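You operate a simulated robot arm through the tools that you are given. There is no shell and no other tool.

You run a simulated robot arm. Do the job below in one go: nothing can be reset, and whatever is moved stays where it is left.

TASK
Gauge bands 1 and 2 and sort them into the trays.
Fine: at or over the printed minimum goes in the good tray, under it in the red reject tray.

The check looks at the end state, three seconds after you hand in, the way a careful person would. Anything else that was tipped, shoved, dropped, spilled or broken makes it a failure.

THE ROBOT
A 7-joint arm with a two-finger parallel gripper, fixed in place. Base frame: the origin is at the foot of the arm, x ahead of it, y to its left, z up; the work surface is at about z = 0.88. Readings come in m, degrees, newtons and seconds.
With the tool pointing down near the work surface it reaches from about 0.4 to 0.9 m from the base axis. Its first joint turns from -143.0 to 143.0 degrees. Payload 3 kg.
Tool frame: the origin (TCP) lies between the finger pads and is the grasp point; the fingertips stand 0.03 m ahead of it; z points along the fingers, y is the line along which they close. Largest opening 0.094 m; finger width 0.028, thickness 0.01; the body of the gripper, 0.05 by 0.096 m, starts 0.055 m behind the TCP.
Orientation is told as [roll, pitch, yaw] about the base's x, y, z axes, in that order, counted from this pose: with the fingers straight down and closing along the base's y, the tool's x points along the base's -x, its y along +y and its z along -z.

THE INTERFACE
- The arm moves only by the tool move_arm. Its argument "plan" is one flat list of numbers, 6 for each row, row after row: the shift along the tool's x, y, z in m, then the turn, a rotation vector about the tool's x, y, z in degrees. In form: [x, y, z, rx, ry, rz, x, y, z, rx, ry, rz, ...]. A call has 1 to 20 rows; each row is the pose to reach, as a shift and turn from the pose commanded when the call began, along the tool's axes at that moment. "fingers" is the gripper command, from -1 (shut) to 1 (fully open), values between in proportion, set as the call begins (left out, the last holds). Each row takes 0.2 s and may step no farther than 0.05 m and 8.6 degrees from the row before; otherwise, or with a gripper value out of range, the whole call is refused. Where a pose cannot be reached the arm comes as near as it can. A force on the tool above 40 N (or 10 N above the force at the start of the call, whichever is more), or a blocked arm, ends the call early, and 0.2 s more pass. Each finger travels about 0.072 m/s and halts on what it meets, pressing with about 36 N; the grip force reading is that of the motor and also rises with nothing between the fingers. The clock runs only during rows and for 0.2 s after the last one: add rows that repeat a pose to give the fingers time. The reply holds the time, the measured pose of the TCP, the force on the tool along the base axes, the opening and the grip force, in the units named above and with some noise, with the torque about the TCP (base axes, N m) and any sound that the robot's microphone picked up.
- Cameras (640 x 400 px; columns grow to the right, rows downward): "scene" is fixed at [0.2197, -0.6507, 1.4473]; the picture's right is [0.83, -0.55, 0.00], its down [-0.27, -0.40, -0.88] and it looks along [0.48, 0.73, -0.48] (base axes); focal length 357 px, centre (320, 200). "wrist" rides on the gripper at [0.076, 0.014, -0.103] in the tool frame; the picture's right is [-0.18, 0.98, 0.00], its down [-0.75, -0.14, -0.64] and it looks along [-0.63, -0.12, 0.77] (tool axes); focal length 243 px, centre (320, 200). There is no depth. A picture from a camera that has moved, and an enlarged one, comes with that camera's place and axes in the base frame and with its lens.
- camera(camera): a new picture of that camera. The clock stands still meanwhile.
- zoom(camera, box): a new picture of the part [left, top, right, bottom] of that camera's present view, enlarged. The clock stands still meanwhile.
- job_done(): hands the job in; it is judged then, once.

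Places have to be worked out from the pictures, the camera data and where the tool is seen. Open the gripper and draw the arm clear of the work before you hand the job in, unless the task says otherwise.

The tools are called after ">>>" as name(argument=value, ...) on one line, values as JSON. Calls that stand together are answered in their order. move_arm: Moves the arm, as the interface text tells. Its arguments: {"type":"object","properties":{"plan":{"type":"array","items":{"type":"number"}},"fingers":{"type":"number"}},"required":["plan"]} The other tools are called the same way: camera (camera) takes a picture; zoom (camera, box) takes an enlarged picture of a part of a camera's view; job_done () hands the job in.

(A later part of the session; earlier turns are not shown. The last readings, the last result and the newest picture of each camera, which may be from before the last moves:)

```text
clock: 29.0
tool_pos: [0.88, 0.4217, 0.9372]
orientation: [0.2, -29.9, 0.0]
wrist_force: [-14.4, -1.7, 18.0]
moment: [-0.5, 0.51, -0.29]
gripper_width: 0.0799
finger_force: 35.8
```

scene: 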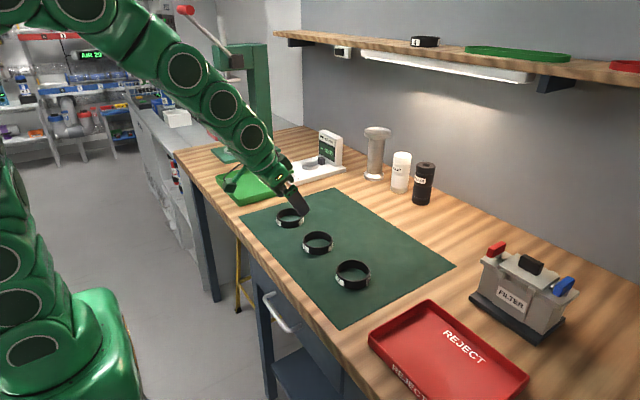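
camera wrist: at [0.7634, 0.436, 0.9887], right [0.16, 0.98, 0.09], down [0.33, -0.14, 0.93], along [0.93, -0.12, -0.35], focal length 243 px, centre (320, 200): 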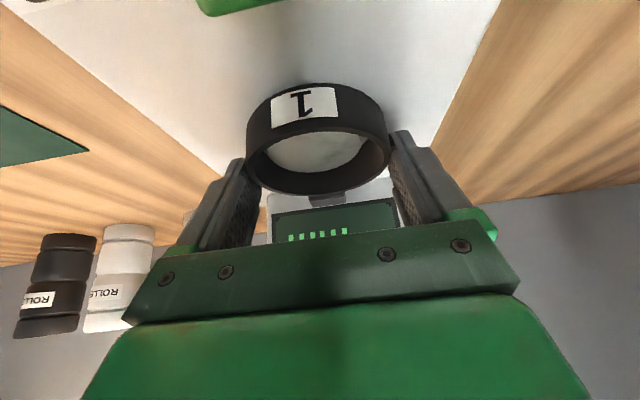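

The side force flips sign with each millimetre moved, which fits friction under a part already resting on the plate with ~18 N down. I'll unload by raising the command 2 mm.

>>> move_arm(plan=[-0.0003, -0.0003, -0.0013, 0, 0, 0, -0.0006, -0.0005, -0.0023, 0, 0, 0, -0.0006, -0.0005, -0.0023, 0, 0, 0])

>>> zoom(camera="scene", box=[285, 145, 335, 178])

```text
clock: 29.8
tool_pos: [0.8785, 0.4222, 0.9385]
orientation: [0.2, -30.0, -0.1]
wrist_force: [-0.1, -0.5, -0.6]
moment: [0.02, 0.05, 0.01]
gripper_width: 0.0799
finger_force: 35.4
```

```text
12.12 times, centred on (310, 162) of scene
camera zoom: at [0.2197, -0.6507, 1.4473], right [0.83, -0.55, 0.0], down [-0.27, -0.4, -0.88], along [0.48, 0.73, -0.48], focal length 4331 px, centre (441, 667)
```

zoom: 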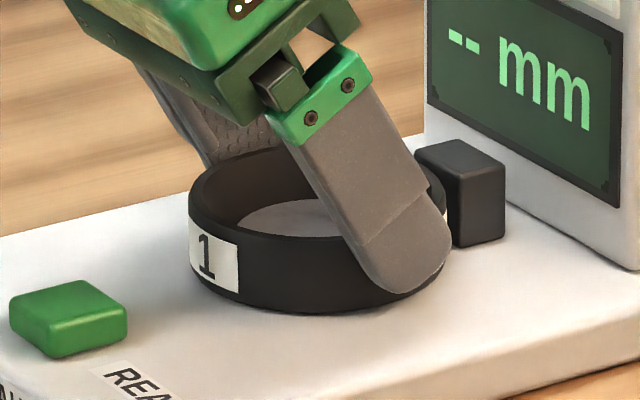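

Load is zero with the band about 1–3 mm above its resting spot and centred around the boss. I'll open the gripper to let it settle.

>>> move_arm(plan=[0, 0, 0, 0, 0, 0, 0, 0, 0, 0, 0, 0, 0, 0, 0, 0, 0, 0], fingers=1)

>>> zoom(camera="wrist", box=[220, 60, 420, 210])

>>> zoom(camera="scene", box=[285, 145, 335, 178])

```text
clock: 30.6
tool_pos: [0.8792, 0.4216, 0.9381]
orientation: [0.1, -30.0, 0.0]
wrist_force: [0.2, -0.4, -0.3]
moment: [-0.04, -0.01, -0.01]
gripper_width: 0.0941
finger_force: 0.1
```

```text
2.67 times, centred on (320, 135) of wrist
camera zoom: at [0.7629, 0.4352, 0.989], right [0.16, 0.98, 0.09], down [0.33, -0.14, 0.93], along [0.93, -0.12, -0.35], focal length 647 px, centre (320, 373)
```

zoom: 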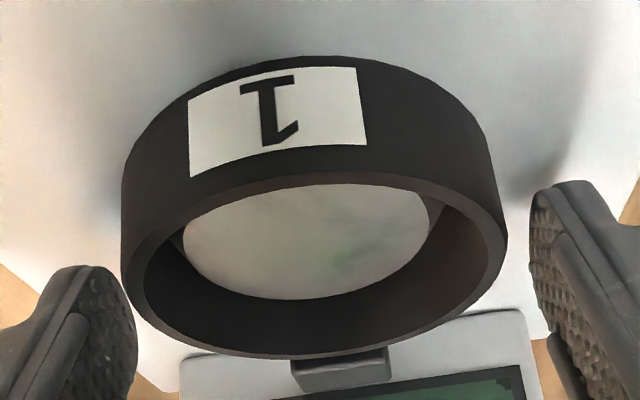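

```text
12.12 times, centred on (310, 162) of scene
camera zoom: at [0.2197, -0.6507, 1.4473], right [0.83, -0.55, 0.0], down [-0.27, -0.4, -0.88], along [0.48, 0.73, -0.48], focal length 4331 px, centre (441, 667)
```

zoom: 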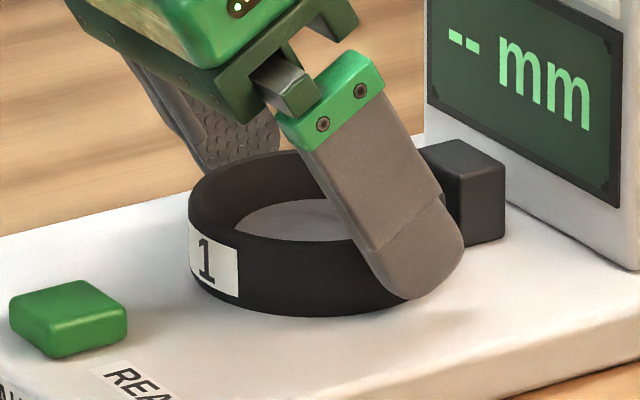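

Band 1 settled flat around the boss and the fingers are clear. I'll withdraw straight up and then back to above the READ button, which I place at about (0.788, 0.416).

>>> move_arm(plan=[-0.01, 0, -0.0173, 0, 0, 0, -0.02, 0, -0.0346, 0, 0, 0, -0.03, 0, -0.052, 0, 0, 0, -0.0026, -0.002, -0.0678, 0, 0, 0, 0.0249, -0.004, -0.0837, 0, 0, 0, 0.0523, -0.0055, -0.0995, 0, 0, 0, 0.0523, -0.0055, -0.0995, 0, 0, 0])

>>> camera(camera="wrist")

>>> zoom(camera="scene", box=[265, 125, 355, 185])

```text
clock: 32.2
tool_pos: [0.7838, 0.4166, 0.999]
orientation: [0.2, -29.9, 0.0]
wrist_force: [-0.1, 0.2, -0.3]
moment: [0.01, 0.03, 0.0]
gripper_width: 0.0942
finger_force: 0.0
```

```text
taken
camera wrist: at [0.6682, 0.4309, 1.0495], right [0.16, 0.98, 0.09], down [0.33, -0.14, 0.93], along [0.93, -0.12, -0.35], focal length 243 px, centre (320, 200)
```

wrist: 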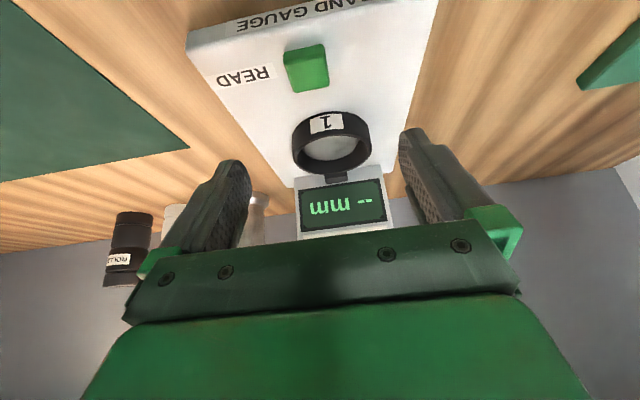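

```text
6.67 times, centred on (310, 155) of scene
camera zoom: at [0.2197, -0.6507, 1.4473], right [0.83, -0.55, 0.0], down [-0.27, -0.4, -0.88], along [0.48, 0.73, -0.48], focal length 2382 px, centre (387, 500)
```

zoom: 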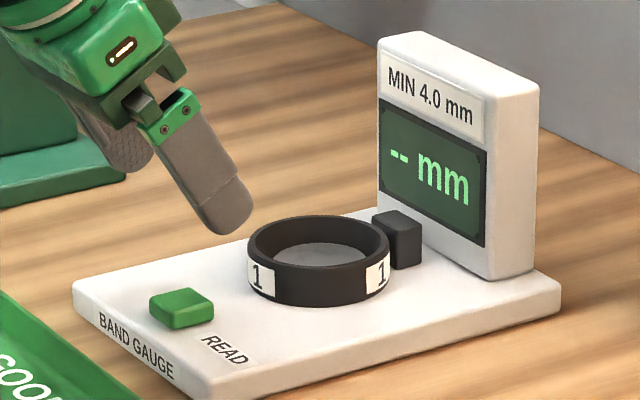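

Band 1 sits flat and the button is confirmed at (0.787, 0.4165). I'll close the fingers and descend to just above the button.

>>> move_arm(plan=[0, 0, 0, 0, 0, 0, 0, 0, 0, 0, 0, 0, 0.006, 0, 0.0104, 0, 0, 0, 0.012, 0, 0.0208, 0, 0, 0, 0.018, 0, 0.0312, 0, 0, 0, 0.022, 0, 0.0381, 0, 0, 0, 0.022, 0, 0.0381, 0, 0, 0], fingers=-1)

>>> camera(camera="wrist")

>>> zoom(camera="scene", box=[265, 125, 355, 185])

```text
clock: 33.8
tool_pos: [0.7837, 0.4148, 0.9554]
orientation: [0.1, -30.0, -0.1]
wrist_force: [-0.5, -0.5, 0.2]
moment: [0.03, -0.01, -0.03]
gripper_width: 0.0002
finger_force: 33.1
```

```text
taken
camera wrist: at [0.6677, 0.4293, 1.0059], right [0.16, 0.98, 0.09], down [0.33, -0.14, 0.93], along [0.93, -0.12, -0.35], focal length 243 px, centre (320, 200)
```

wrist: 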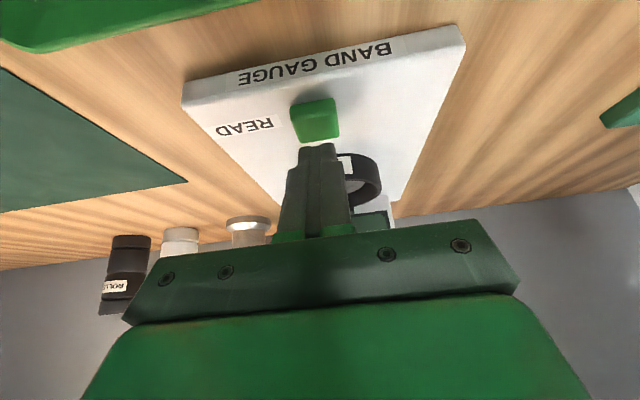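

```text
6.67 times, centred on (310, 155) of scene
camera zoom: at [0.2197, -0.6507, 1.4473], right [0.83, -0.55, 0.0], down [-0.27, -0.4, -0.88], along [0.48, 0.73, -0.48], focal length 2382 px, centre (387, 500)
```

zoom: 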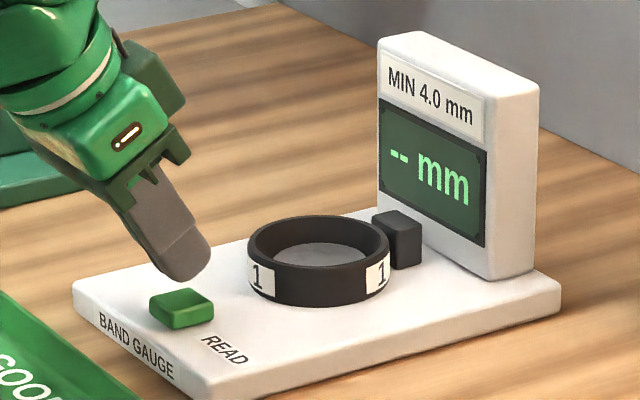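

The closed fingertips are just above the button. I'll press down about 12 mm in small steps, nudging −3 mm in x and +2 mm in y, and watch the force.

>>> move_arm(plan=[0.0046, 0.002, 0.002, 0, 0, 0, 0.0066, 0.002, 0.0055, 0, 0, 0, 0.0076, 0.002, 0.0072, 0, 0, 0, 0.0086, 0.002, 0.0089, 0, 0, 0, 0.0086, 0.002, 0.0089, 0, 0, 0])

>>> zoom(camera="scene", box=[265, 125, 355, 185])

```text
clock: 35.0
tool_pos: [0.7797, 0.4177, 0.9429]
orientation: [0.1, -29.9, 0.0]
wrist_force: [-0.9, 0.4, 1.7]
moment: [0.03, 0.02, 0.0]
gripper_width: 0.0
finger_force: 33.4
heard: click
```

```text
6.67 times, centred on (310, 155) of scene
camera zoom: at [0.2197, -0.6507, 1.4473], right [0.83, -0.55, 0.0], down [-0.27, -0.4, -0.88], along [0.48, 0.73, -0.48], focal length 2382 px, centre (387, 500)
```

zoom: 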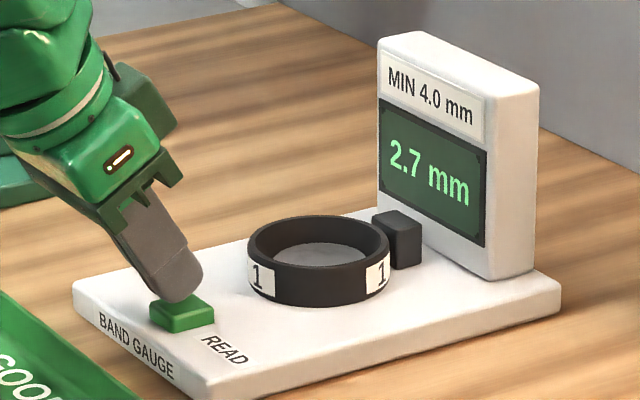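

A click was heard and the display shows 2.7 mm. I'll zoom in to read it clearly and check the band's seating.

>>> zoom(camera="scene", box=[295, 130, 345, 175])

>>> zoom(camera="wrist", box=[270, 80, 430, 220])

```text
8.89 times, centred on (320, 152) of scene
camera zoom: at [0.2197, -0.6507, 1.4473], right [0.83, -0.55, 0.0], down [-0.27, -0.4, -0.88], along [0.48, 0.73, -0.48], focal length 3176 px, centre (320, 622)
```

zoom: 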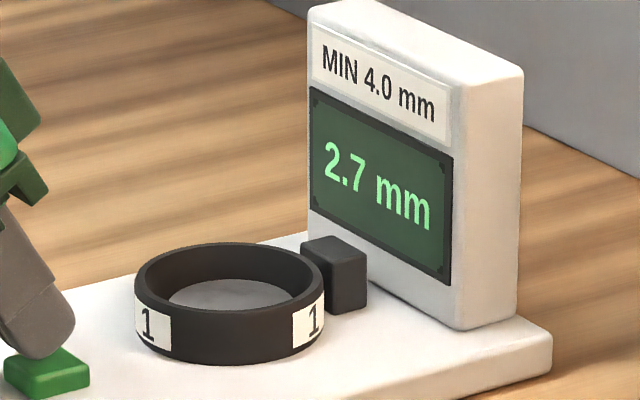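

```text
2.86 times, centred on (350, 150) of wrist
camera zoom: at [0.6638, 0.432, 0.9937], right [0.16, 0.98, 0.09], down [0.33, -0.14, 0.93], along [0.93, -0.12, -0.35], focal length 693 px, centre (234, 343)
```

zoom: 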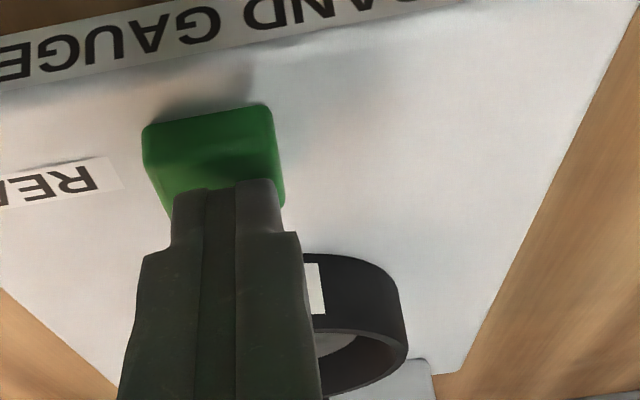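

The reading is 2.7 mm, under the 4.0 minimum. To be sure it's stable, I'll release the button, check the display, and press once more.

>>> move_arm(plan=[-0.004, 0, -0.007, 0, 0, 0, -0.0075, 0, -0.013, 0, 0, 0, -0.0075, 0, -0.013, 0, 0, 0])

>>> zoom(camera="scene", box=[265, 125, 355, 185])

>>> move_arm(plan=[0.002, 0, 0.0035, 0, 0, 0, 0.004, 0, 0.007, 0, 0, 0, 0.006, 0, 0.0104, 0, 0, 0, 0.0075, 0, 0.013, 0, 0, 0, 0.0075, 0, 0.013, 0, 0, 0])

>>> zoom(camera="scene", box=[265, 125, 355, 185])

```text
clock: 35.8
tool_pos: [0.7797, 0.4184, 0.9571]
orientation: [0.2, -30.0, 0.0]
wrist_force: [-0.9, 0.2, -0.6]
moment: [0.0, 0.0, -0.03]
gripper_width: 0.0
finger_force: 32.9
```

```text
6.67 times, centred on (310, 155) of scene
camera zoom: at [0.2197, -0.6507, 1.4473], right [0.83, -0.55, 0.0], down [-0.27, -0.4, -0.88], along [0.48, 0.73, -0.48], focal length 2382 px, centre (387, 500)
```

zoom: 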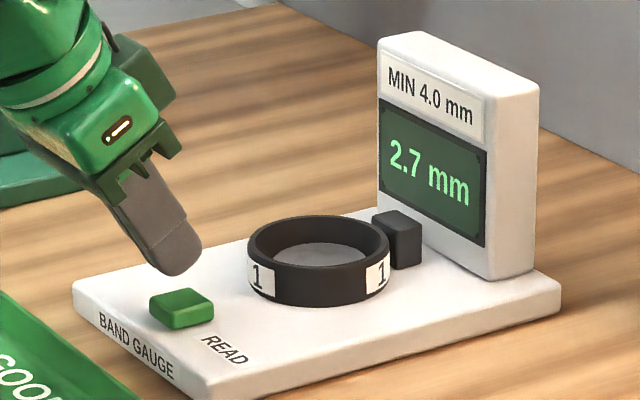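

```text
clock: 37.0
tool_pos: [0.7801, 0.4184, 0.9422]
orientation: [0.1, -30.0, 0.0]
wrist_force: [0.9, -0.5, 1.6]
moment: [-0.03, -0.02, 0.0]
gripper_width: 0.0001
finger_force: 32.9
heard: click
```

```text
6.67 times, centred on (310, 155) of scene
camera zoom: at [0.2197, -0.6507, 1.4473], right [0.83, -0.55, 0.0], down [-0.27, -0.4, -0.88], along [0.48, 0.73, -0.48], focal length 2382 px, centre (387, 500)
```

zoom: 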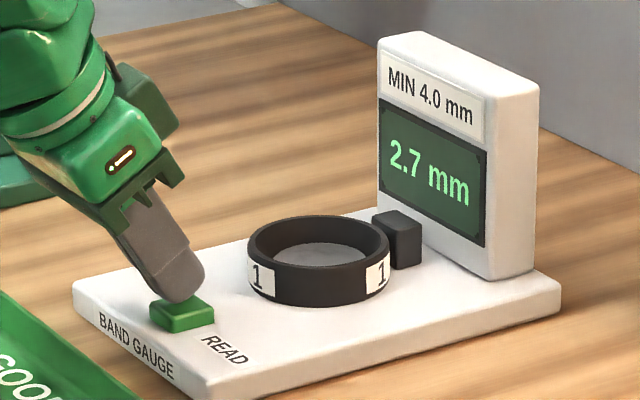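

The second press gives the same 2.7 mm, so band 1 is a reject. I'll lift off the button first, then open and move back above band 1.

>>> move_arm(plan=[-0.01, 0, -0.0173, 0, 0, 0, -0.02, 0, -0.0346, 0, 0, 0, -0.03, 0, -0.052, 0, 0, 0])

>>> move_arm(plan=[0, 0, 0, 0, 0, 0, 0, 0, 0, 0, 0, 0, -0.0284, 0.001, 0.0164, 0, 0, 0, -0.0569, 0.002, 0.0329, 0, 0, 0, -0.0853, 0.003, 0.0493, 0, 0, 0, -0.0853, 0.003, 0.0493, 0, 0, 0], fingers=1)

>>> zoom(camera="wrist", box=[210, 40, 430, 200])

>>> zoom(camera="scene", box=[265, 115, 355, 185])

```text
clock: 37.8
tool_pos: [0.7816, 0.4186, 1.0014]
orientation: [0.1, -29.9, 0.0]
wrist_force: [0.0, -0.2, -0.5]
moment: [0.01, 0.0, -0.02]
gripper_width: 0.0
finger_force: 33.1
```

```text
clock: 39.2
tool_pos: [0.8802, 0.4209, 1.0026]
orientation: [0.2, -30.1, 0.0]
wrist_force: [0.7, 0.5, -0.2]
moment: [0.04, 0.01, -0.03]
gripper_width: 0.0939
finger_force: 0.2
```

```text
2.50 times, centred on (320, 120) of wrist
camera zoom: at [0.7639, 0.4349, 1.0532], right [0.16, 0.98, 0.09], down [0.33, -0.14, 0.93], along [0.93, -0.12, -0.35], focal length 606 px, centre (320, 400)
```

zoom: 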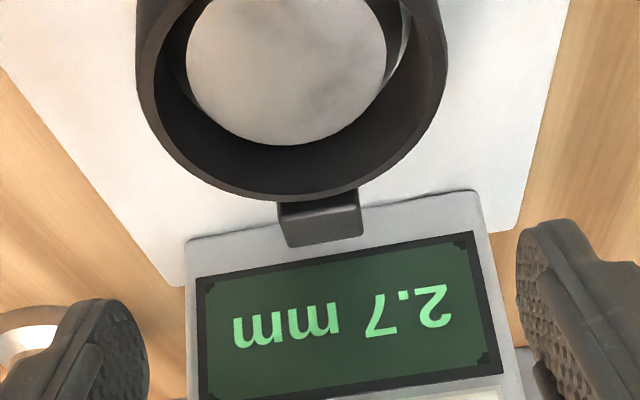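

```text
5.71 times, centred on (310, 150) of scene
camera zoom: at [0.2197, -0.6507, 1.4473], right [0.83, -0.55, 0.0], down [-0.27, -0.4, -0.88], along [0.48, 0.73, -0.48], focal length 2042 px, centre (377, 486)
```

zoom: 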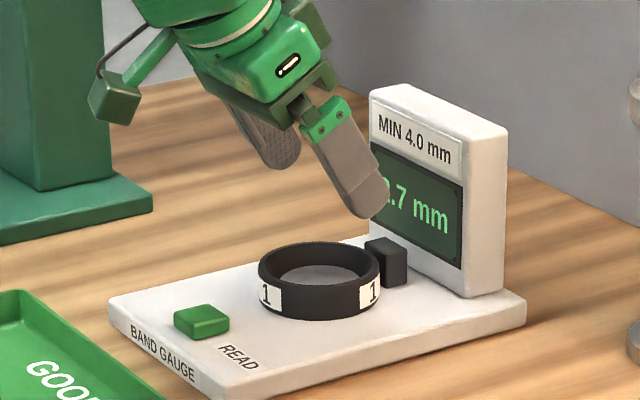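

The display still holds 2.7 mm. I'll take a tighter look at band 1's rim and its seating on the boss.

>>> zoom(camera="wrist", box=[250, 0, 380, 125])

```text
3.20 times, centred on (315, 62) of wrist
camera zoom: at [0.7639, 0.4349, 1.0532], right [0.16, 0.98, 0.09], down [0.33, -0.14, 0.93], along [0.93, -0.12, -0.35], focal length 776 px, centre (336, 640)
```

zoom: 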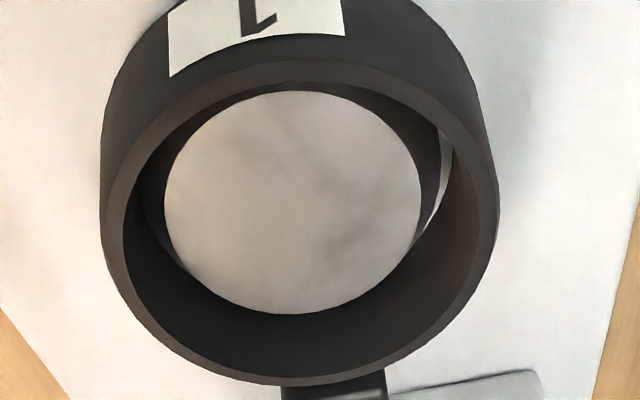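

The rim looks nearer 4 mm than 2.7 mm, so I want a more careful measurement before trusting the reading. I'll zoom in tightly on the left and right rims.

>>> zoom(camera="wrist", box=[255, 30, 295, 70])

>>> zoom(camera="wrist", box=[335, 25, 375, 65])

>>> zoom(camera="wrist", box=[285, 85, 335, 125])

```text
10.00 times, centred on (275, 50) of wrist
camera zoom: at [0.7639, 0.4349, 1.0532], right [0.16, 0.98, 0.09], down [0.33, -0.14, 0.93], along [0.93, -0.12, -0.35], focal length 2426 px, centre (770, 1700)
```

zoom: 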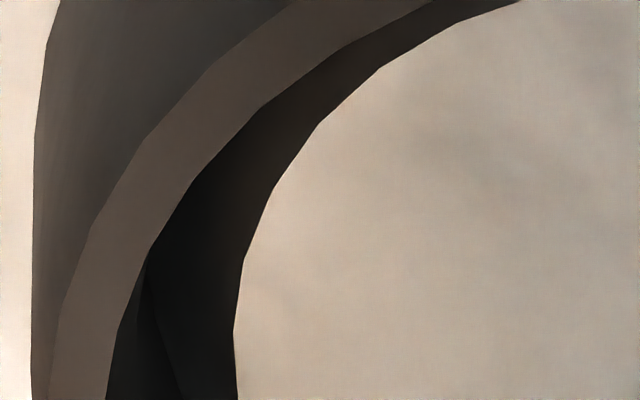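

```text
10.00 times, centred on (355, 45) of wrist
camera zoom: at [0.7639, 0.4349, 1.0532], right [0.16, 0.98, 0.09], down [0.33, -0.14, 0.93], along [0.93, -0.12, -0.35], focal length 2426 px, centre (-30, 1750)
```

zoom: 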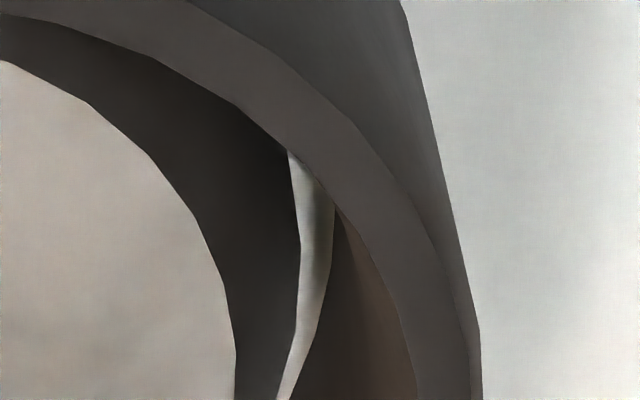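

```text
10.00 times, centred on (310, 105) of wrist
camera zoom: at [0.7639, 0.4349, 1.0532], right [0.16, 0.98, 0.09], down [0.33, -0.14, 0.93], along [0.93, -0.12, -0.35], focal length 2426 px, centre (420, 1150)
```

zoom: 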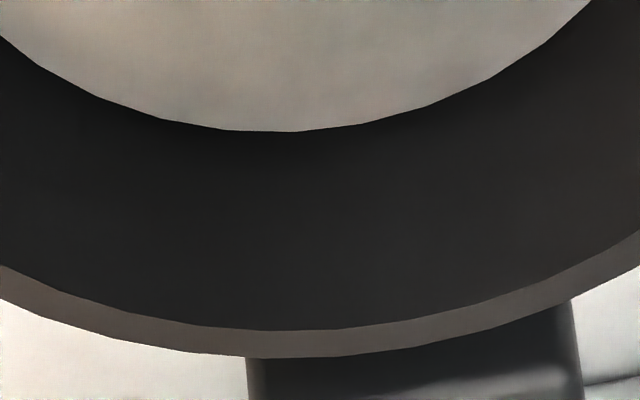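

The close-up geometry gives a rim of about 3 mm, so the 2.7 mm reading is believable and band 1 goes to reject. I'll descend around it to re-grip at the same height as before.

>>> move_arm(plan=[0.0081, 0, 0.014, 0, 0, 0, 0.0162, 0, 0.0281, 0, 0, 0, 0.0243, 0, 0.0421, 0, 0, 0, 0.03, 0, 0.052, 0, 0, 0, 0.0325, 0, 0.0563, 0, 0, 0, 0.0325, 0, 0.0563, 0, 0, 0])

>>> zoom(camera="wrist", box=[220, 60, 420, 210])

>>> zoom(camera="scene", box=[285, 145, 335, 178])

```text
clock: 40.6
tool_pos: [0.8785, 0.4202, 0.9384]
orientation: [0.1, -29.9, 0.1]
wrist_force: [-0.1, 0.8, -0.2]
moment: [-0.01, 0.02, 0.01]
gripper_width: 0.0939
finger_force: 0.0
```

```text
2.67 times, centred on (320, 135) of wrist
camera zoom: at [0.7635, 0.4347, 0.9883], right [0.16, 0.98, 0.09], down [0.33, -0.14, 0.93], along [0.93, -0.12, -0.35], focal length 647 px, centre (320, 373)
```

zoom: 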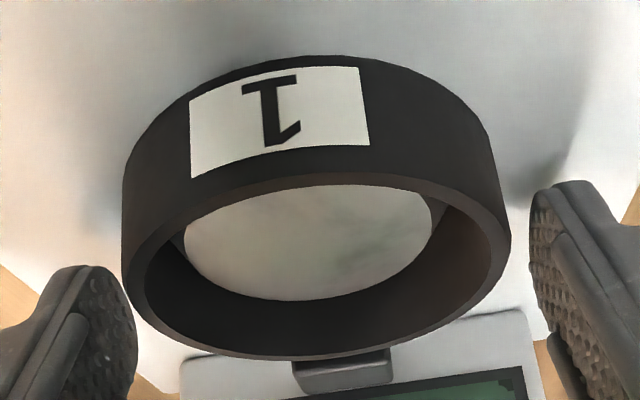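

```text
12.12 times, centred on (310, 162) of scene
camera zoom: at [0.2197, -0.6507, 1.4473], right [0.83, -0.55, 0.0], down [-0.27, -0.4, -0.88], along [0.48, 0.73, -0.48], focal length 4331 px, centre (441, 667)
```

zoom: 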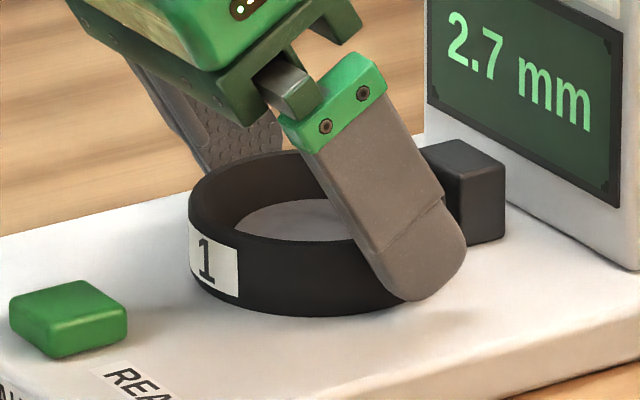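

The pose matches the release pose. I'll close on the band at the same 0.075 m command.

>>> move_arm(plan=[0.0004, 0, 0.0007, 0, 0, 0, 0.0004, 0, 0.0007, 0, 0, 0, 0.0004, 0, 0.0007, 0, 0, 0], fingers=0.6)

>>> move_arm(plan=[-0.005, 0, -0.0087, 0, 0, 0, -0.015, 0, -0.026, 0, 0, 0, -0.025, 0, -0.0433, 0, 0, 0, -0.035, 0, -0.0606, 0, 0, 0, -0.035, 0, -0.0606, 0, 0, 0])

>>> zoom(camera="wrist", box=[220, 60, 420, 210])

>>> zoom(camera="scene", box=[265, 105, 355, 185])

```text
clock: 41.4
tool_pos: [0.88, 0.42, 0.9375]
orientation: [0.2, -30.1, 0.0]
wrist_force: [2.4, 2.2, 4.1]
moment: [-0.01, -0.11, 0.07]
gripper_width: 0.0799
finger_force: 35.9
```

```text
clock: 42.6
tool_pos: [0.8791, 0.4203, 1.0059]
orientation: [0.0, -30.0, 0.0]
wrist_force: [0.1, 0.4, 0.4]
moment: [0.02, 0.03, -0.05]
gripper_width: 0.0802
finger_force: 36.2
```

```text
2.67 times, centred on (320, 135) of wrist
camera zoom: at [0.7633, 0.4343, 1.0572], right [0.16, 0.98, 0.09], down [0.33, -0.14, 0.93], along [0.93, -0.12, -0.35], focal length 647 px, centre (320, 373)
```

zoom: 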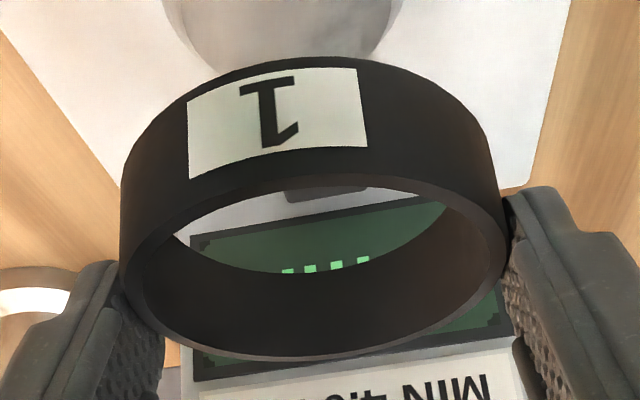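

```text
5.00 times, centred on (310, 145) of scene
camera zoom: at [0.2197, -0.6507, 1.4473], right [0.83, -0.55, 0.0], down [-0.27, -0.4, -0.88], along [0.48, 0.73, -0.48], focal length 1786 px, centre (370, 475)
```

zoom: 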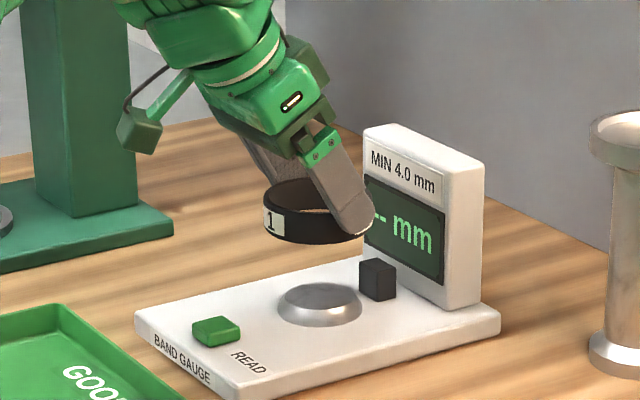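

Band 1 lifted cleanly and the display reset to "-- mm". I'll carry it high (z≈1.05) across to the reject tray, whose centre I estimate at about (0.625, −0.425).

>>> move_arm(plan=[-0.0113, 0, -0.0195, 0, 0, 0, -0.0225, 0, -0.039, 0, 0, 0, -0.0087, -0.042, -0.047, 0, 0, 0, 0.0051, -0.084, -0.055, 0, 0, 0, 0.0189, -0.126, -0.0629, 0, 0, 0, 0.0327, -0.168, -0.0709, 0, 0, 0, 0.0466, -0.21, -0.0789, 0, 0, 0, 0.0604, -0.252, -0.0869, 0, 0, 0, 0.0742, -0.294, -0.0949, 0, 0, 0, 0.088, -0.336, -0.1028, 0, 0, 0, 0.1018, -0.378, -0.1108, 0, 0, 0, 0.1156, -0.42, -0.1188, 0, 0, 0, 0.1294, -0.462, -0.1268, 0, 0, 0, 0.1432, -0.504, -0.1348, 0, 0, 0, 0.157, -0.546, -0.1427, 0, 0, 0, 0.1708, -0.588, -0.1507, 0, 0, 0, 0.1847, -0.63, -0.1587, 0, 0, 0, 0.1985, -0.672, -0.1667, 0, 0, 0, 0.2123, -0.714, -0.1747, 0, 0, 0, 0.2123, -0.714, -0.1747, 0, 0, 0])

>>> camera(camera="wrist")

>>> camera(camera="scene")

```text
clock: 46.8
tool_pos: [0.6095, -0.294, 1.0505]
orientation: [0.1, -30.0, 0.0]
wrist_force: [-0.2, 0.3, -0.9]
moment: [0.01, 0.03, -0.05]
gripper_width: 0.0799
finger_force: 35.6
```

```text
taken
camera wrist: at [0.4938, -0.2803, 1.1008], right [0.16, 0.98, 0.09], down [0.33, -0.14, 0.93], along [0.93, -0.12, -0.35], focal length 243 px, centre (320, 200)
```

wrist: 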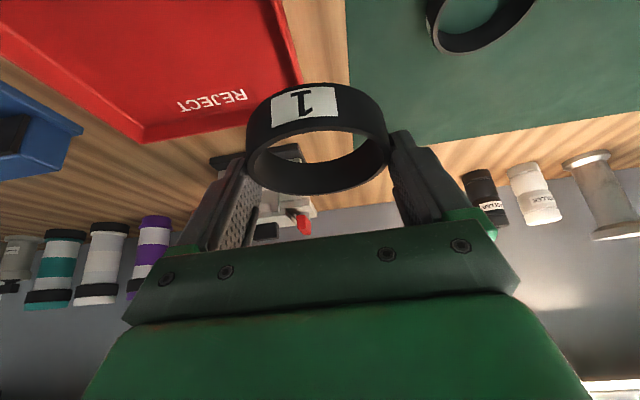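

```text
taken
```

scene: 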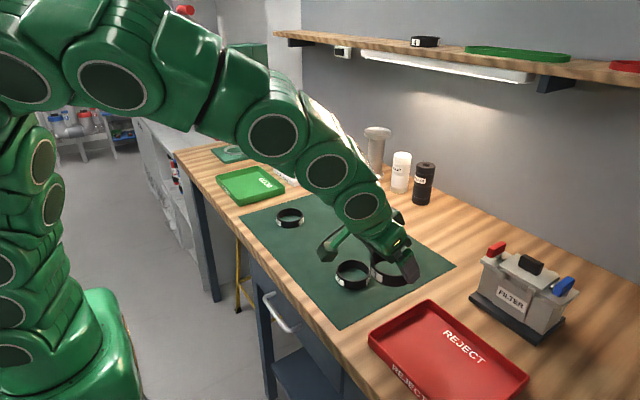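

The tray spans about x 0.535–0.717 and y −0.53 to −0.314. I'll move over it and down to a hover at TCP z≈0.96, aiming to place band 1 at about (0.60, −0.45).

>>> move_arm(plan=[0.0041, -0.039, -0.0024, 0, 0, 0, 0.0082, -0.078, -0.0048, 0, 0, 0, 0.0123, -0.117, -0.0071, 0, 0, 0, 0.0165, -0.156, -0.0095, 0, 0, 0, 0.0315, -0.156, 0.0165, 0, 0, 0, 0.0465, -0.156, 0.0424, 0, 0, 0, 0.0615, -0.156, 0.0684, 0, 0, 0, 0.0615, -0.156, 0.0684, 0, 0, 0])

>>> camera(camera="wrist")

>>> zoom(camera="scene", box=[340, 250, 560, 400])

```text
clock: 48.6
tool_pos: [0.5912, -0.4511, 0.9594]
orientation: [0.1, -29.9, 0.0]
wrist_force: [-0.5, -0.9, 0.2]
moment: [-0.01, 0.0, -0.03]
gripper_width: 0.08
finger_force: 36.2
```

```text
taken
camera wrist: at [0.4751, -0.437, 1.0097], right [0.16, 0.98, 0.09], down [0.33, -0.14, 0.93], along [0.93, -0.12, -0.35], focal length 243 px, centre (320, 200)
```

wrist: 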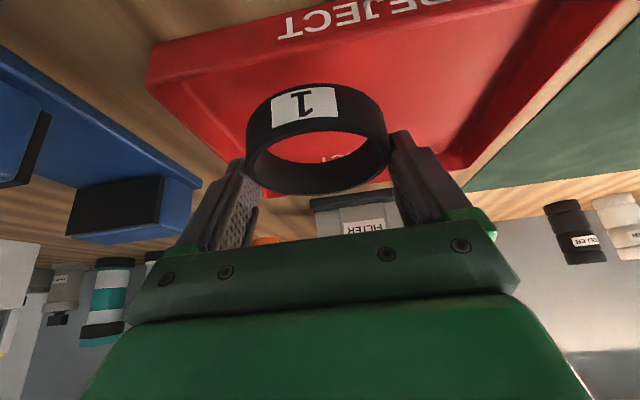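

```text
2.67 times, centred on (450, 325) of scene
camera zoom: at [0.2197, -0.6507, 1.4473], right [0.83, -0.55, 0.0], down [-0.27, -0.4, -0.88], along [0.48, 0.73, -0.48], focal length 953 px, centre (-27, -133)
```

zoom: 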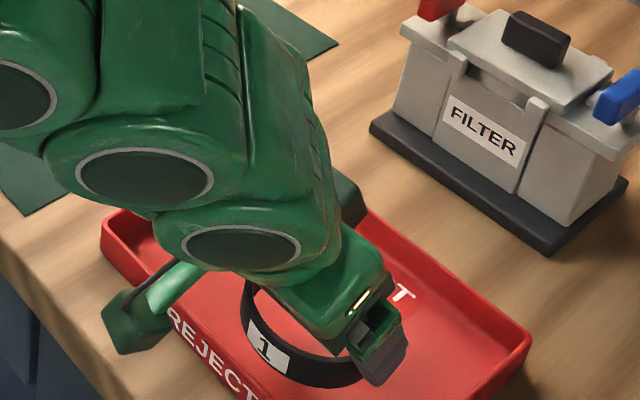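

The near wall is at x≈0.552, so I'll shift +18 mm in x for clearance and lower to about 4 mm above the tray floor.

>>> move_arm(plan=[-0.0156, 0, 0.009, 0, 0, 0, -0.0113, 0, 0.0165, 0, 0, 0, -0.007, 0, 0.024, 0, 0, 0, -0.0026, 0, 0.0314, 0, 0, 0, 0.0007, 0, 0.0371, 0, 0, 0, 0.0007, 0, 0.0371, 0, 0, 0])

>>> camera(camera="wrist")

>>> zoom(camera="scene", box=[360, 290, 540, 400])

```text
clock: 50.0
tool_pos: [0.6079, -0.4507, 0.9286]
orientation: [0.3, -30.1, -0.1]
wrist_force: [0.7, -0.1, -0.9]
moment: [0.03, 0.0, 0.0]
gripper_width: 0.0798
finger_force: 36.1
```

```text
taken
camera wrist: at [0.4919, -0.4358, 0.9793], right [0.16, 0.98, 0.09], down [0.33, -0.14, 0.93], along [0.93, -0.12, -0.35], focal length 243 px, centre (320, 200)
```

wrist: 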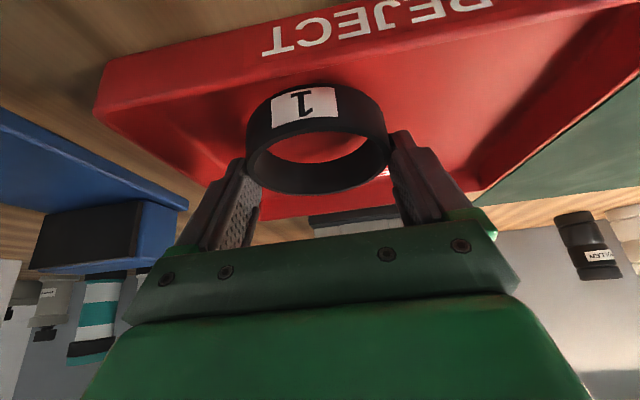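

```text
3.56 times, centred on (450, 345) of scene
camera zoom: at [0.2197, -0.6507, 1.4473], right [0.83, -0.55, 0.0], down [-0.27, -0.4, -0.88], along [0.48, 0.73, -0.48], focal length 1270 px, centre (-142, -316)
```

zoom: 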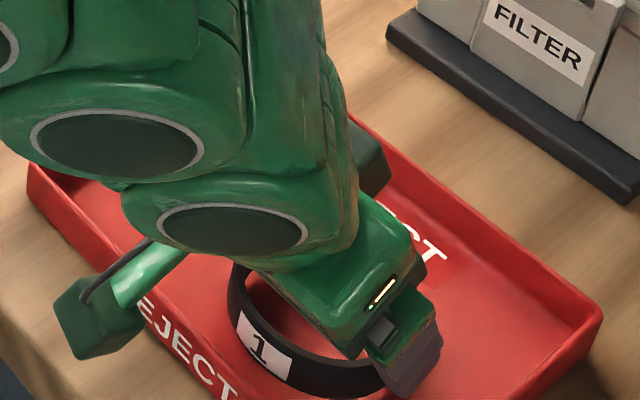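

The band is inside the tray walls, about 8 mm above the floor. I'll lower gently until near contact.

>>> move_arm(plan=[0.0008, 0, 0.0013, 0, 0, 0, 0.0016, 0, 0.0026, 0, 0, 0, 0.0024, 0, 0.0039, 0, 0, 0, 0.003, 0, 0.0052, 0, 0, 0, 0.003, 0, 0.0052, 0, 0, 0])

```text
clock: 51.2
tool_pos: [0.6082, -0.4497, 0.9223]
orientation: [0.2, -30.0, 0.0]
wrist_force: [-3.4, 3.2, 6.6]
moment: [-0.11, -0.01, -0.07]
gripper_width: 0.08
finger_force: 36.3
```

A light 6.6 N contact at z=0.922 means the band is on the tray floor. I'll open the gripper.

>>> move_arm(plan=[-0.0003, 0, -0.0005, 0, 0, 0, -0.0003, 0, -0.0005, 0, 0, 0, -0.0003, 0, -0.0005, 0, 0, 0], fingers=1)

>>> camera(camera="wrist")

```text
clock: 52.0
tool_pos: [0.6089, -0.4493, 0.9224]
orientation: [0.2, -30.0, 0.0]
wrist_force: [-0.4, 0.2, 1.3]
moment: [0.02, 0.03, 0.01]
gripper_width: 0.094
finger_force: 0.1
```

```text
taken
camera wrist: at [0.4921, -0.4358, 0.9729], right [0.16, 0.98, 0.09], down [0.33, -0.14, 0.93], along [0.93, -0.12, -0.35], focal length 243 px, centre (320, 200)
```

wrist: 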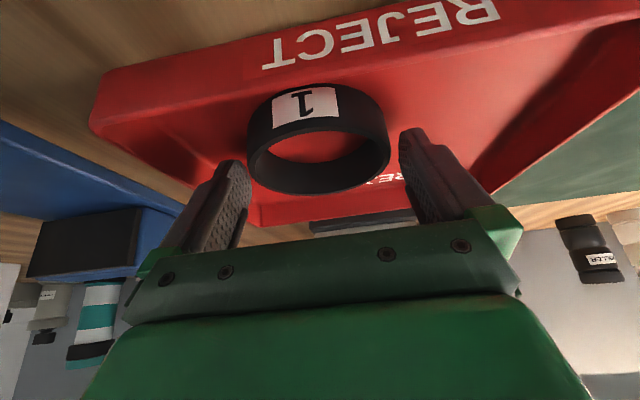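

Band 1 rests flat in the reject tray. I'll rise straight up and move to a viewing position behind band 2.

>>> move_arm(plan=[-0.01, 0, -0.0173, 0, 0, 0, -0.028, 0, -0.0485, 0, 0, 0, -0.048, 0, -0.0831, 0, 0, 0, -0.0665, 0, -0.1152, 0, 0, 0, -0.0608, 0.0432, -0.1185, 0, 0, 0, -0.0551, 0.0864, -0.1218, 0, 0, 0, -0.0494, 0.1296, -0.1251, 0, 0, 0, -0.0438, 0.1729, -0.1283, 0, 0, 0, -0.0381, 0.2161, -0.1316, 0, 0, 0, -0.0324, 0.2593, -0.1349, 0, 0, 0, -0.0267, 0.3025, -0.1382, 0, 0, 0, -0.0267, 0.3025, -0.1382, 0, 0, 0])

>>> camera(camera="wrist")

>>> camera(camera="scene")

>>> zoom(camera="wrist", box=[260, 20, 380, 120])

```text
clock: 54.6
tool_pos: [0.5637, -0.1455, 1.0551]
orientation: [0.2, -30.0, 0.0]
wrist_force: [-0.5, 0.6, 0.1]
moment: [0.02, -0.01, 0.01]
gripper_width: 0.0941
finger_force: 0.0
```

```text
taken
camera wrist: at [0.4465, -0.132, 1.1055], right [0.16, 0.98, 0.09], down [0.33, -0.14, 0.93], along [0.93, -0.12, -0.35], focal length 243 px, centre (320, 200)
```

wrist: 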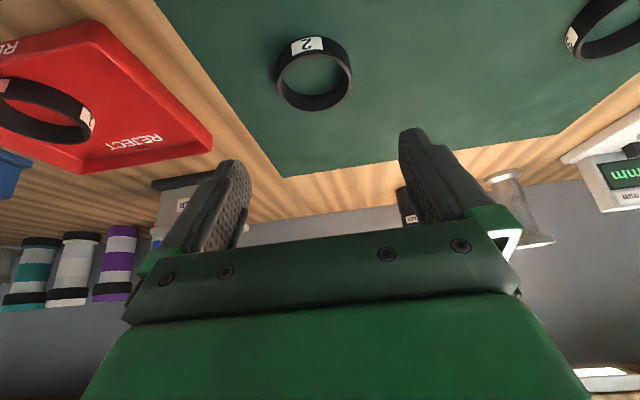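

```text
taken
```

scene: 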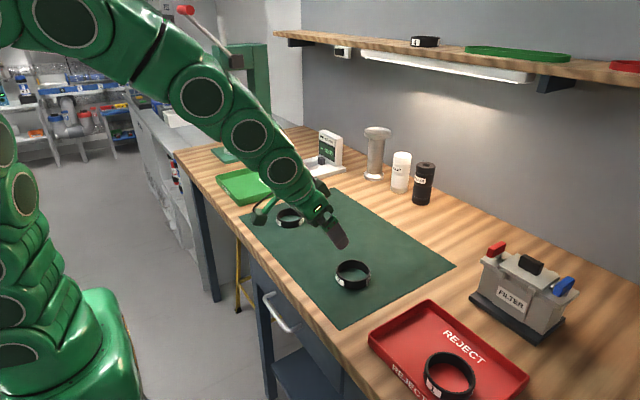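

```text
4.00 times, centred on (320, 70) of wrist
camera zoom: at [0.4465, -0.132, 1.1055], right [0.16, 0.98, 0.09], down [0.33, -0.14, 0.93], along [0.93, -0.12, -0.35], focal length 970 px, centre (320, 720)
```

zoom: 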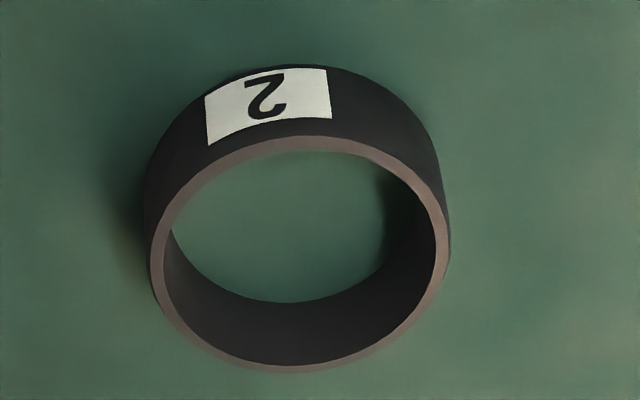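

Band 1 lies in the reject tray and band 2's centre is about (0.648, −0.150). I'll move to pre-grasp above it with the same offset that worked for band 1.

>>> move_arm(plan=[-0.0067, -0.001, 0.0268, 0, 0, 0, -0.0134, -0.002, 0.0535, 0, 0, 0, -0.0201, -0.003, 0.0803, 0, 0, 0, -0.0268, -0.004, 0.107, 0, 0, 0, -0.0268, -0.004, 0.107, 0, 0, 0])

>>> camera(camera="wrist")

>>> zoom(camera="wrist", box=[240, 0, 380, 140])

```text
clock: 55.8
tool_pos: [0.6388, -0.1526, 0.9756]
orientation: [0.1, -29.9, 0.0]
wrist_force: [-0.1, 0.4, -0.4]
moment: [-0.02, -0.01, 0.01]
gripper_width: 0.0938
finger_force: 0.0
```

```text
taken
camera wrist: at [0.5227, -0.138, 1.0273], right [0.16, 0.98, 0.09], down [0.33, -0.14, 0.93], along [0.93, -0.12, -0.35], focal length 243 px, centre (320, 200)
```

wrist: 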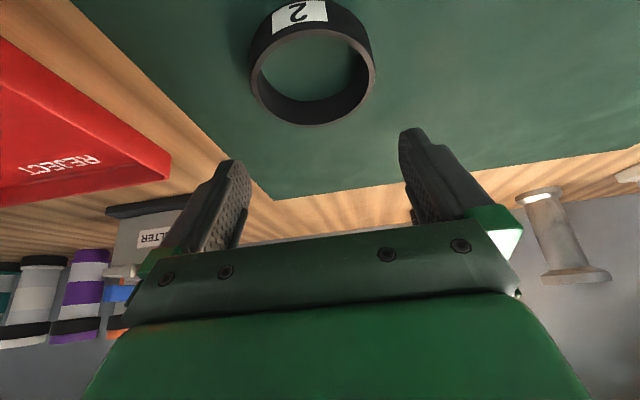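

```text
2.86 times, centred on (310, 70) of wrist
camera zoom: at [0.5227, -0.138, 1.0273], right [0.16, 0.98, 0.09], down [0.33, -0.14, 0.93], along [0.93, -0.12, -0.35], focal length 693 px, centre (349, 571)
```

zoom: 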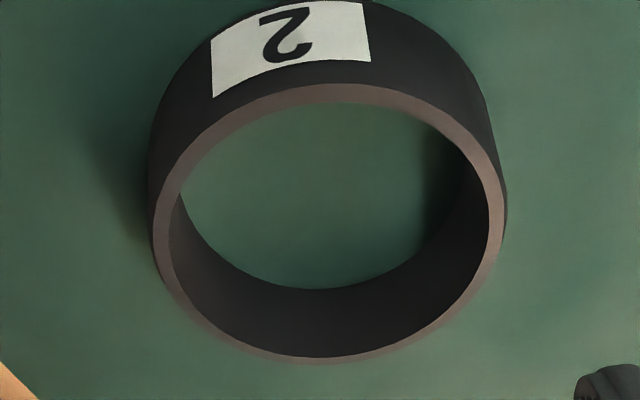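

Band 2 is centred between the fingers. I'll descend to grasp height, the same as for band 1 (TCP z≈0.917).

>>> move_arm(plan=[0.0074, 0.0005, 0.013, 0, 0, 0, 0.0147, 0.001, 0.0259, 0, 0, 0, 0.0221, 0.001, 0.0389, 0, 0, 0, 0.0265, 0.001, 0.0466, 0, 0, 0, 0.029, 0.001, 0.051, 0, 0, 0, 0.029, 0.001, 0.051, 0, 0, 0])

>>> zoom(camera="wrist", box=[200, 0, 460, 200])

>>> zoom(camera="scene", box=[310, 230, 400, 300])

```text
clock: 57.2
tool_pos: [0.639, -0.1505, 0.9179]
orientation: [0.1, -30.0, 0.0]
wrist_force: [0.8, 0.9, 0.0]
moment: [0.07, -0.04, 0.0]
gripper_width: 0.0938
finger_force: 0.1
```

```text
2.00 times, centred on (330, 100) of wrist
camera zoom: at [0.5228, -0.1362, 0.9693], right [0.16, 0.98, 0.09], down [0.33, -0.14, 0.93], along [0.93, -0.12, -0.35], focal length 485 px, centre (300, 400)
```

zoom: 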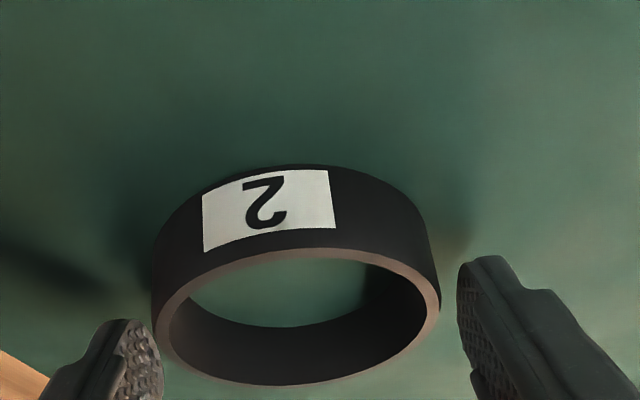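

```text
5.71 times, centred on (355, 265) of scene
camera zoom: at [0.2197, -0.6507, 1.4473], right [0.83, -0.55, 0.0], down [-0.27, -0.4, -0.88], along [0.48, 0.73, -0.48], focal length 2042 px, centre (120, -171)
```

zoom: 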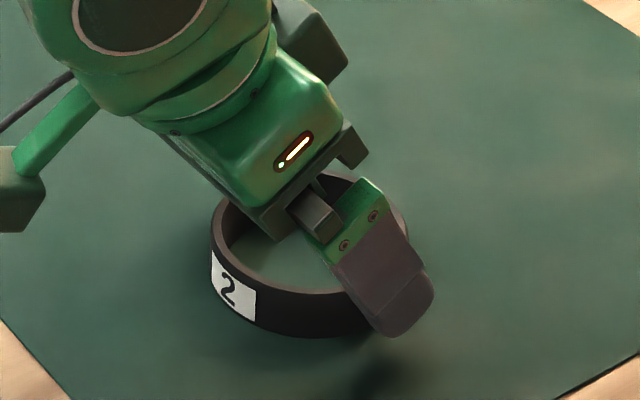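

This nearly matches band 1's grasp geometry. I'll lower 1.2 mm more and close.

>>> move_arm(plan=[0.0006, 0, 0.001, 0, 0, 0, 0.0006, 0, 0.001, 0, 0, 0])

>>> move_arm(plan=[0, 0, 0, 0, 0, 0, 0, 0, 0, 0, 0, 0, 0, 0, 0, 0, 0, 0], fingers=0.6)

>>> move_arm(plan=[-0.005, 0, -0.0087, 0, 0, 0, -0.015, 0, -0.026, 0, 0, 0, -0.03, 0, -0.052, 0, 0, 0, -0.03, 0, -0.052, 0, 0, 0])

>>> zoom(camera="wrist", box=[220, 60, 420, 210])

>>> zoom(camera="scene", box=[300, 200, 400, 280])

```text
clock: 57.8
tool_pos: [0.6386, -0.1506, 0.9178]
orientation: [0.0, -30.0, -0.1]
wrist_force: [-1.1, -0.1, -0.5]
moment: [0.01, 0.02, 0.02]
gripper_width: 0.0938
finger_force: 0.2
```

```text
clock: 58.6
tool_pos: [0.6388, -0.1502, 0.9175]
orientation: [0.1, -30.0, 0.0]
wrist_force: [-0.8, 1.1, 0.3]
moment: [0.01, 0.02, -0.04]
gripper_width: 0.08
finger_force: 36.1
```

```text
clock: 59.6
tool_pos: [0.6393, -0.1501, 0.9738]
orientation: [0.0, -30.1, 0.0]
wrist_force: [0.1, 0.1, -1.2]
moment: [0.0, -0.04, 0.01]
gripper_width: 0.0803
finger_force: 35.5
```

```text
2.67 times, centred on (320, 135) of wrist
camera zoom: at [0.5231, -0.1363, 1.0259], right [0.16, 0.98, 0.09], down [0.33, -0.14, 0.93], along [0.93, -0.12, -0.35], focal length 647 px, centre (320, 373)
```

zoom: 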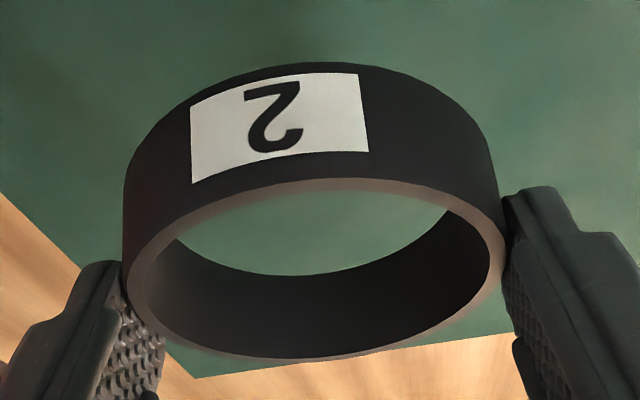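

```text
5.00 times, centred on (350, 240) of scene
camera zoom: at [0.2197, -0.6507, 1.4473], right [0.83, -0.55, 0.0], down [-0.27, -0.4, -0.88], along [0.48, 0.73, -0.48], focal length 1786 px, centre (170, 0)
```

zoom: 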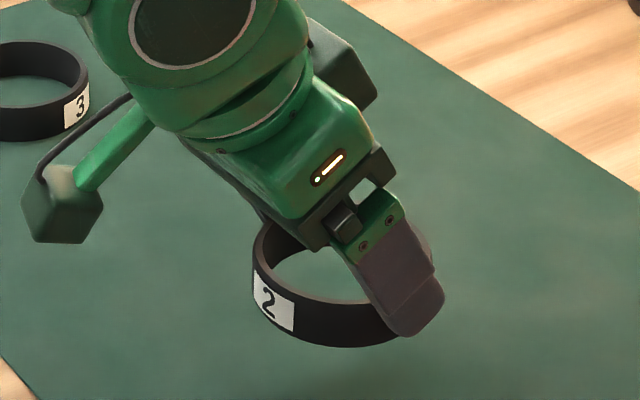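

Band 2 is held level, as band 1 was. I'll carry it high to hover over the boss at the pose proven with band 1, TCP ≈ (0.879, 0.421, 0.985).

>>> move_arm(plan=[-0.0188, 0, -0.0325, 0, 0, 0, -0.0375, 0, -0.065, 0, 0, 0, -0.0482, 0.0423, -0.0588, 0, 0, 0, -0.0589, 0.0847, -0.0526, 0, 0, 0, -0.0696, 0.127, -0.0465, 0, 0, 0, -0.0803, 0.1693, -0.0403, 0, 0, 0, -0.091, 0.2117, -0.0341, 0, 0, 0, -0.1017, 0.254, -0.0279, 0, 0, 0, -0.1124, 0.2963, -0.0218, 0, 0, 0, -0.1231, 0.3386, -0.0156, 0, 0, 0, -0.1338, 0.381, -0.0094, 0, 0, 0, -0.1445, 0.4233, -0.0032, 0, 0, 0, -0.1552, 0.4656, 0.0029, 0, 0, 0, -0.1659, 0.508, 0.0091, 0, 0, 0, -0.1766, 0.5503, 0.0153, 0, 0, 0, -0.1886, 0.5573, 0.0472, 0, 0, 0, -0.2007, 0.5643, 0.079, 0, 0, 0, -0.2127, 0.5713, 0.1109, 0, 0, 0, -0.2127, 0.5713, 0.1109, 0, 0, 0])

>>> camera(camera="wrist")

>>> zoom(camera="scene", box=[265, 115, 355, 185])

```text
clock: 63.6
tool_pos: [0.8793, 0.4219, 0.9891]
orientation: [0.2, -30.0, 0.1]
wrist_force: [0.3, -0.2, -0.5]
moment: [-0.01, -0.01, 0.03]
gripper_width: 0.0801
finger_force: 36.0
```

```text
taken
camera wrist: at [0.7629, 0.4359, 1.0409], right [0.16, 0.98, 0.09], down [0.33, -0.14, 0.93], along [0.93, -0.12, -0.35], focal length 243 px, centre (320, 200)
```

wrist: 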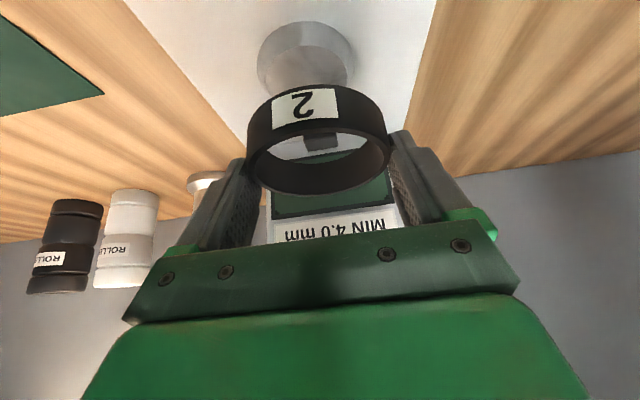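

```text
5.71 times, centred on (310, 150) of scene
camera zoom: at [0.2197, -0.6507, 1.4473], right [0.83, -0.55, 0.0], down [-0.27, -0.4, -0.88], along [0.48, 0.73, -0.48], focal length 2042 px, centre (377, 486)
```

zoom: 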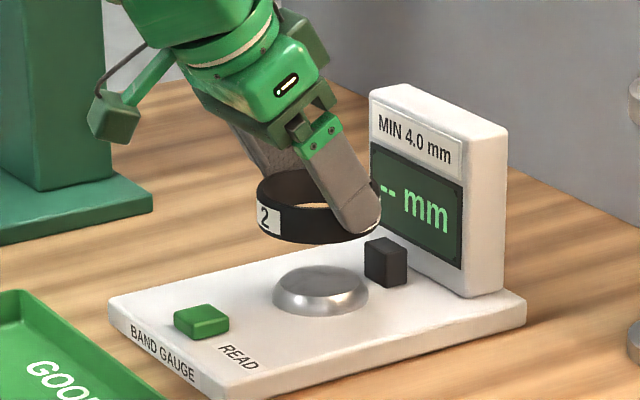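

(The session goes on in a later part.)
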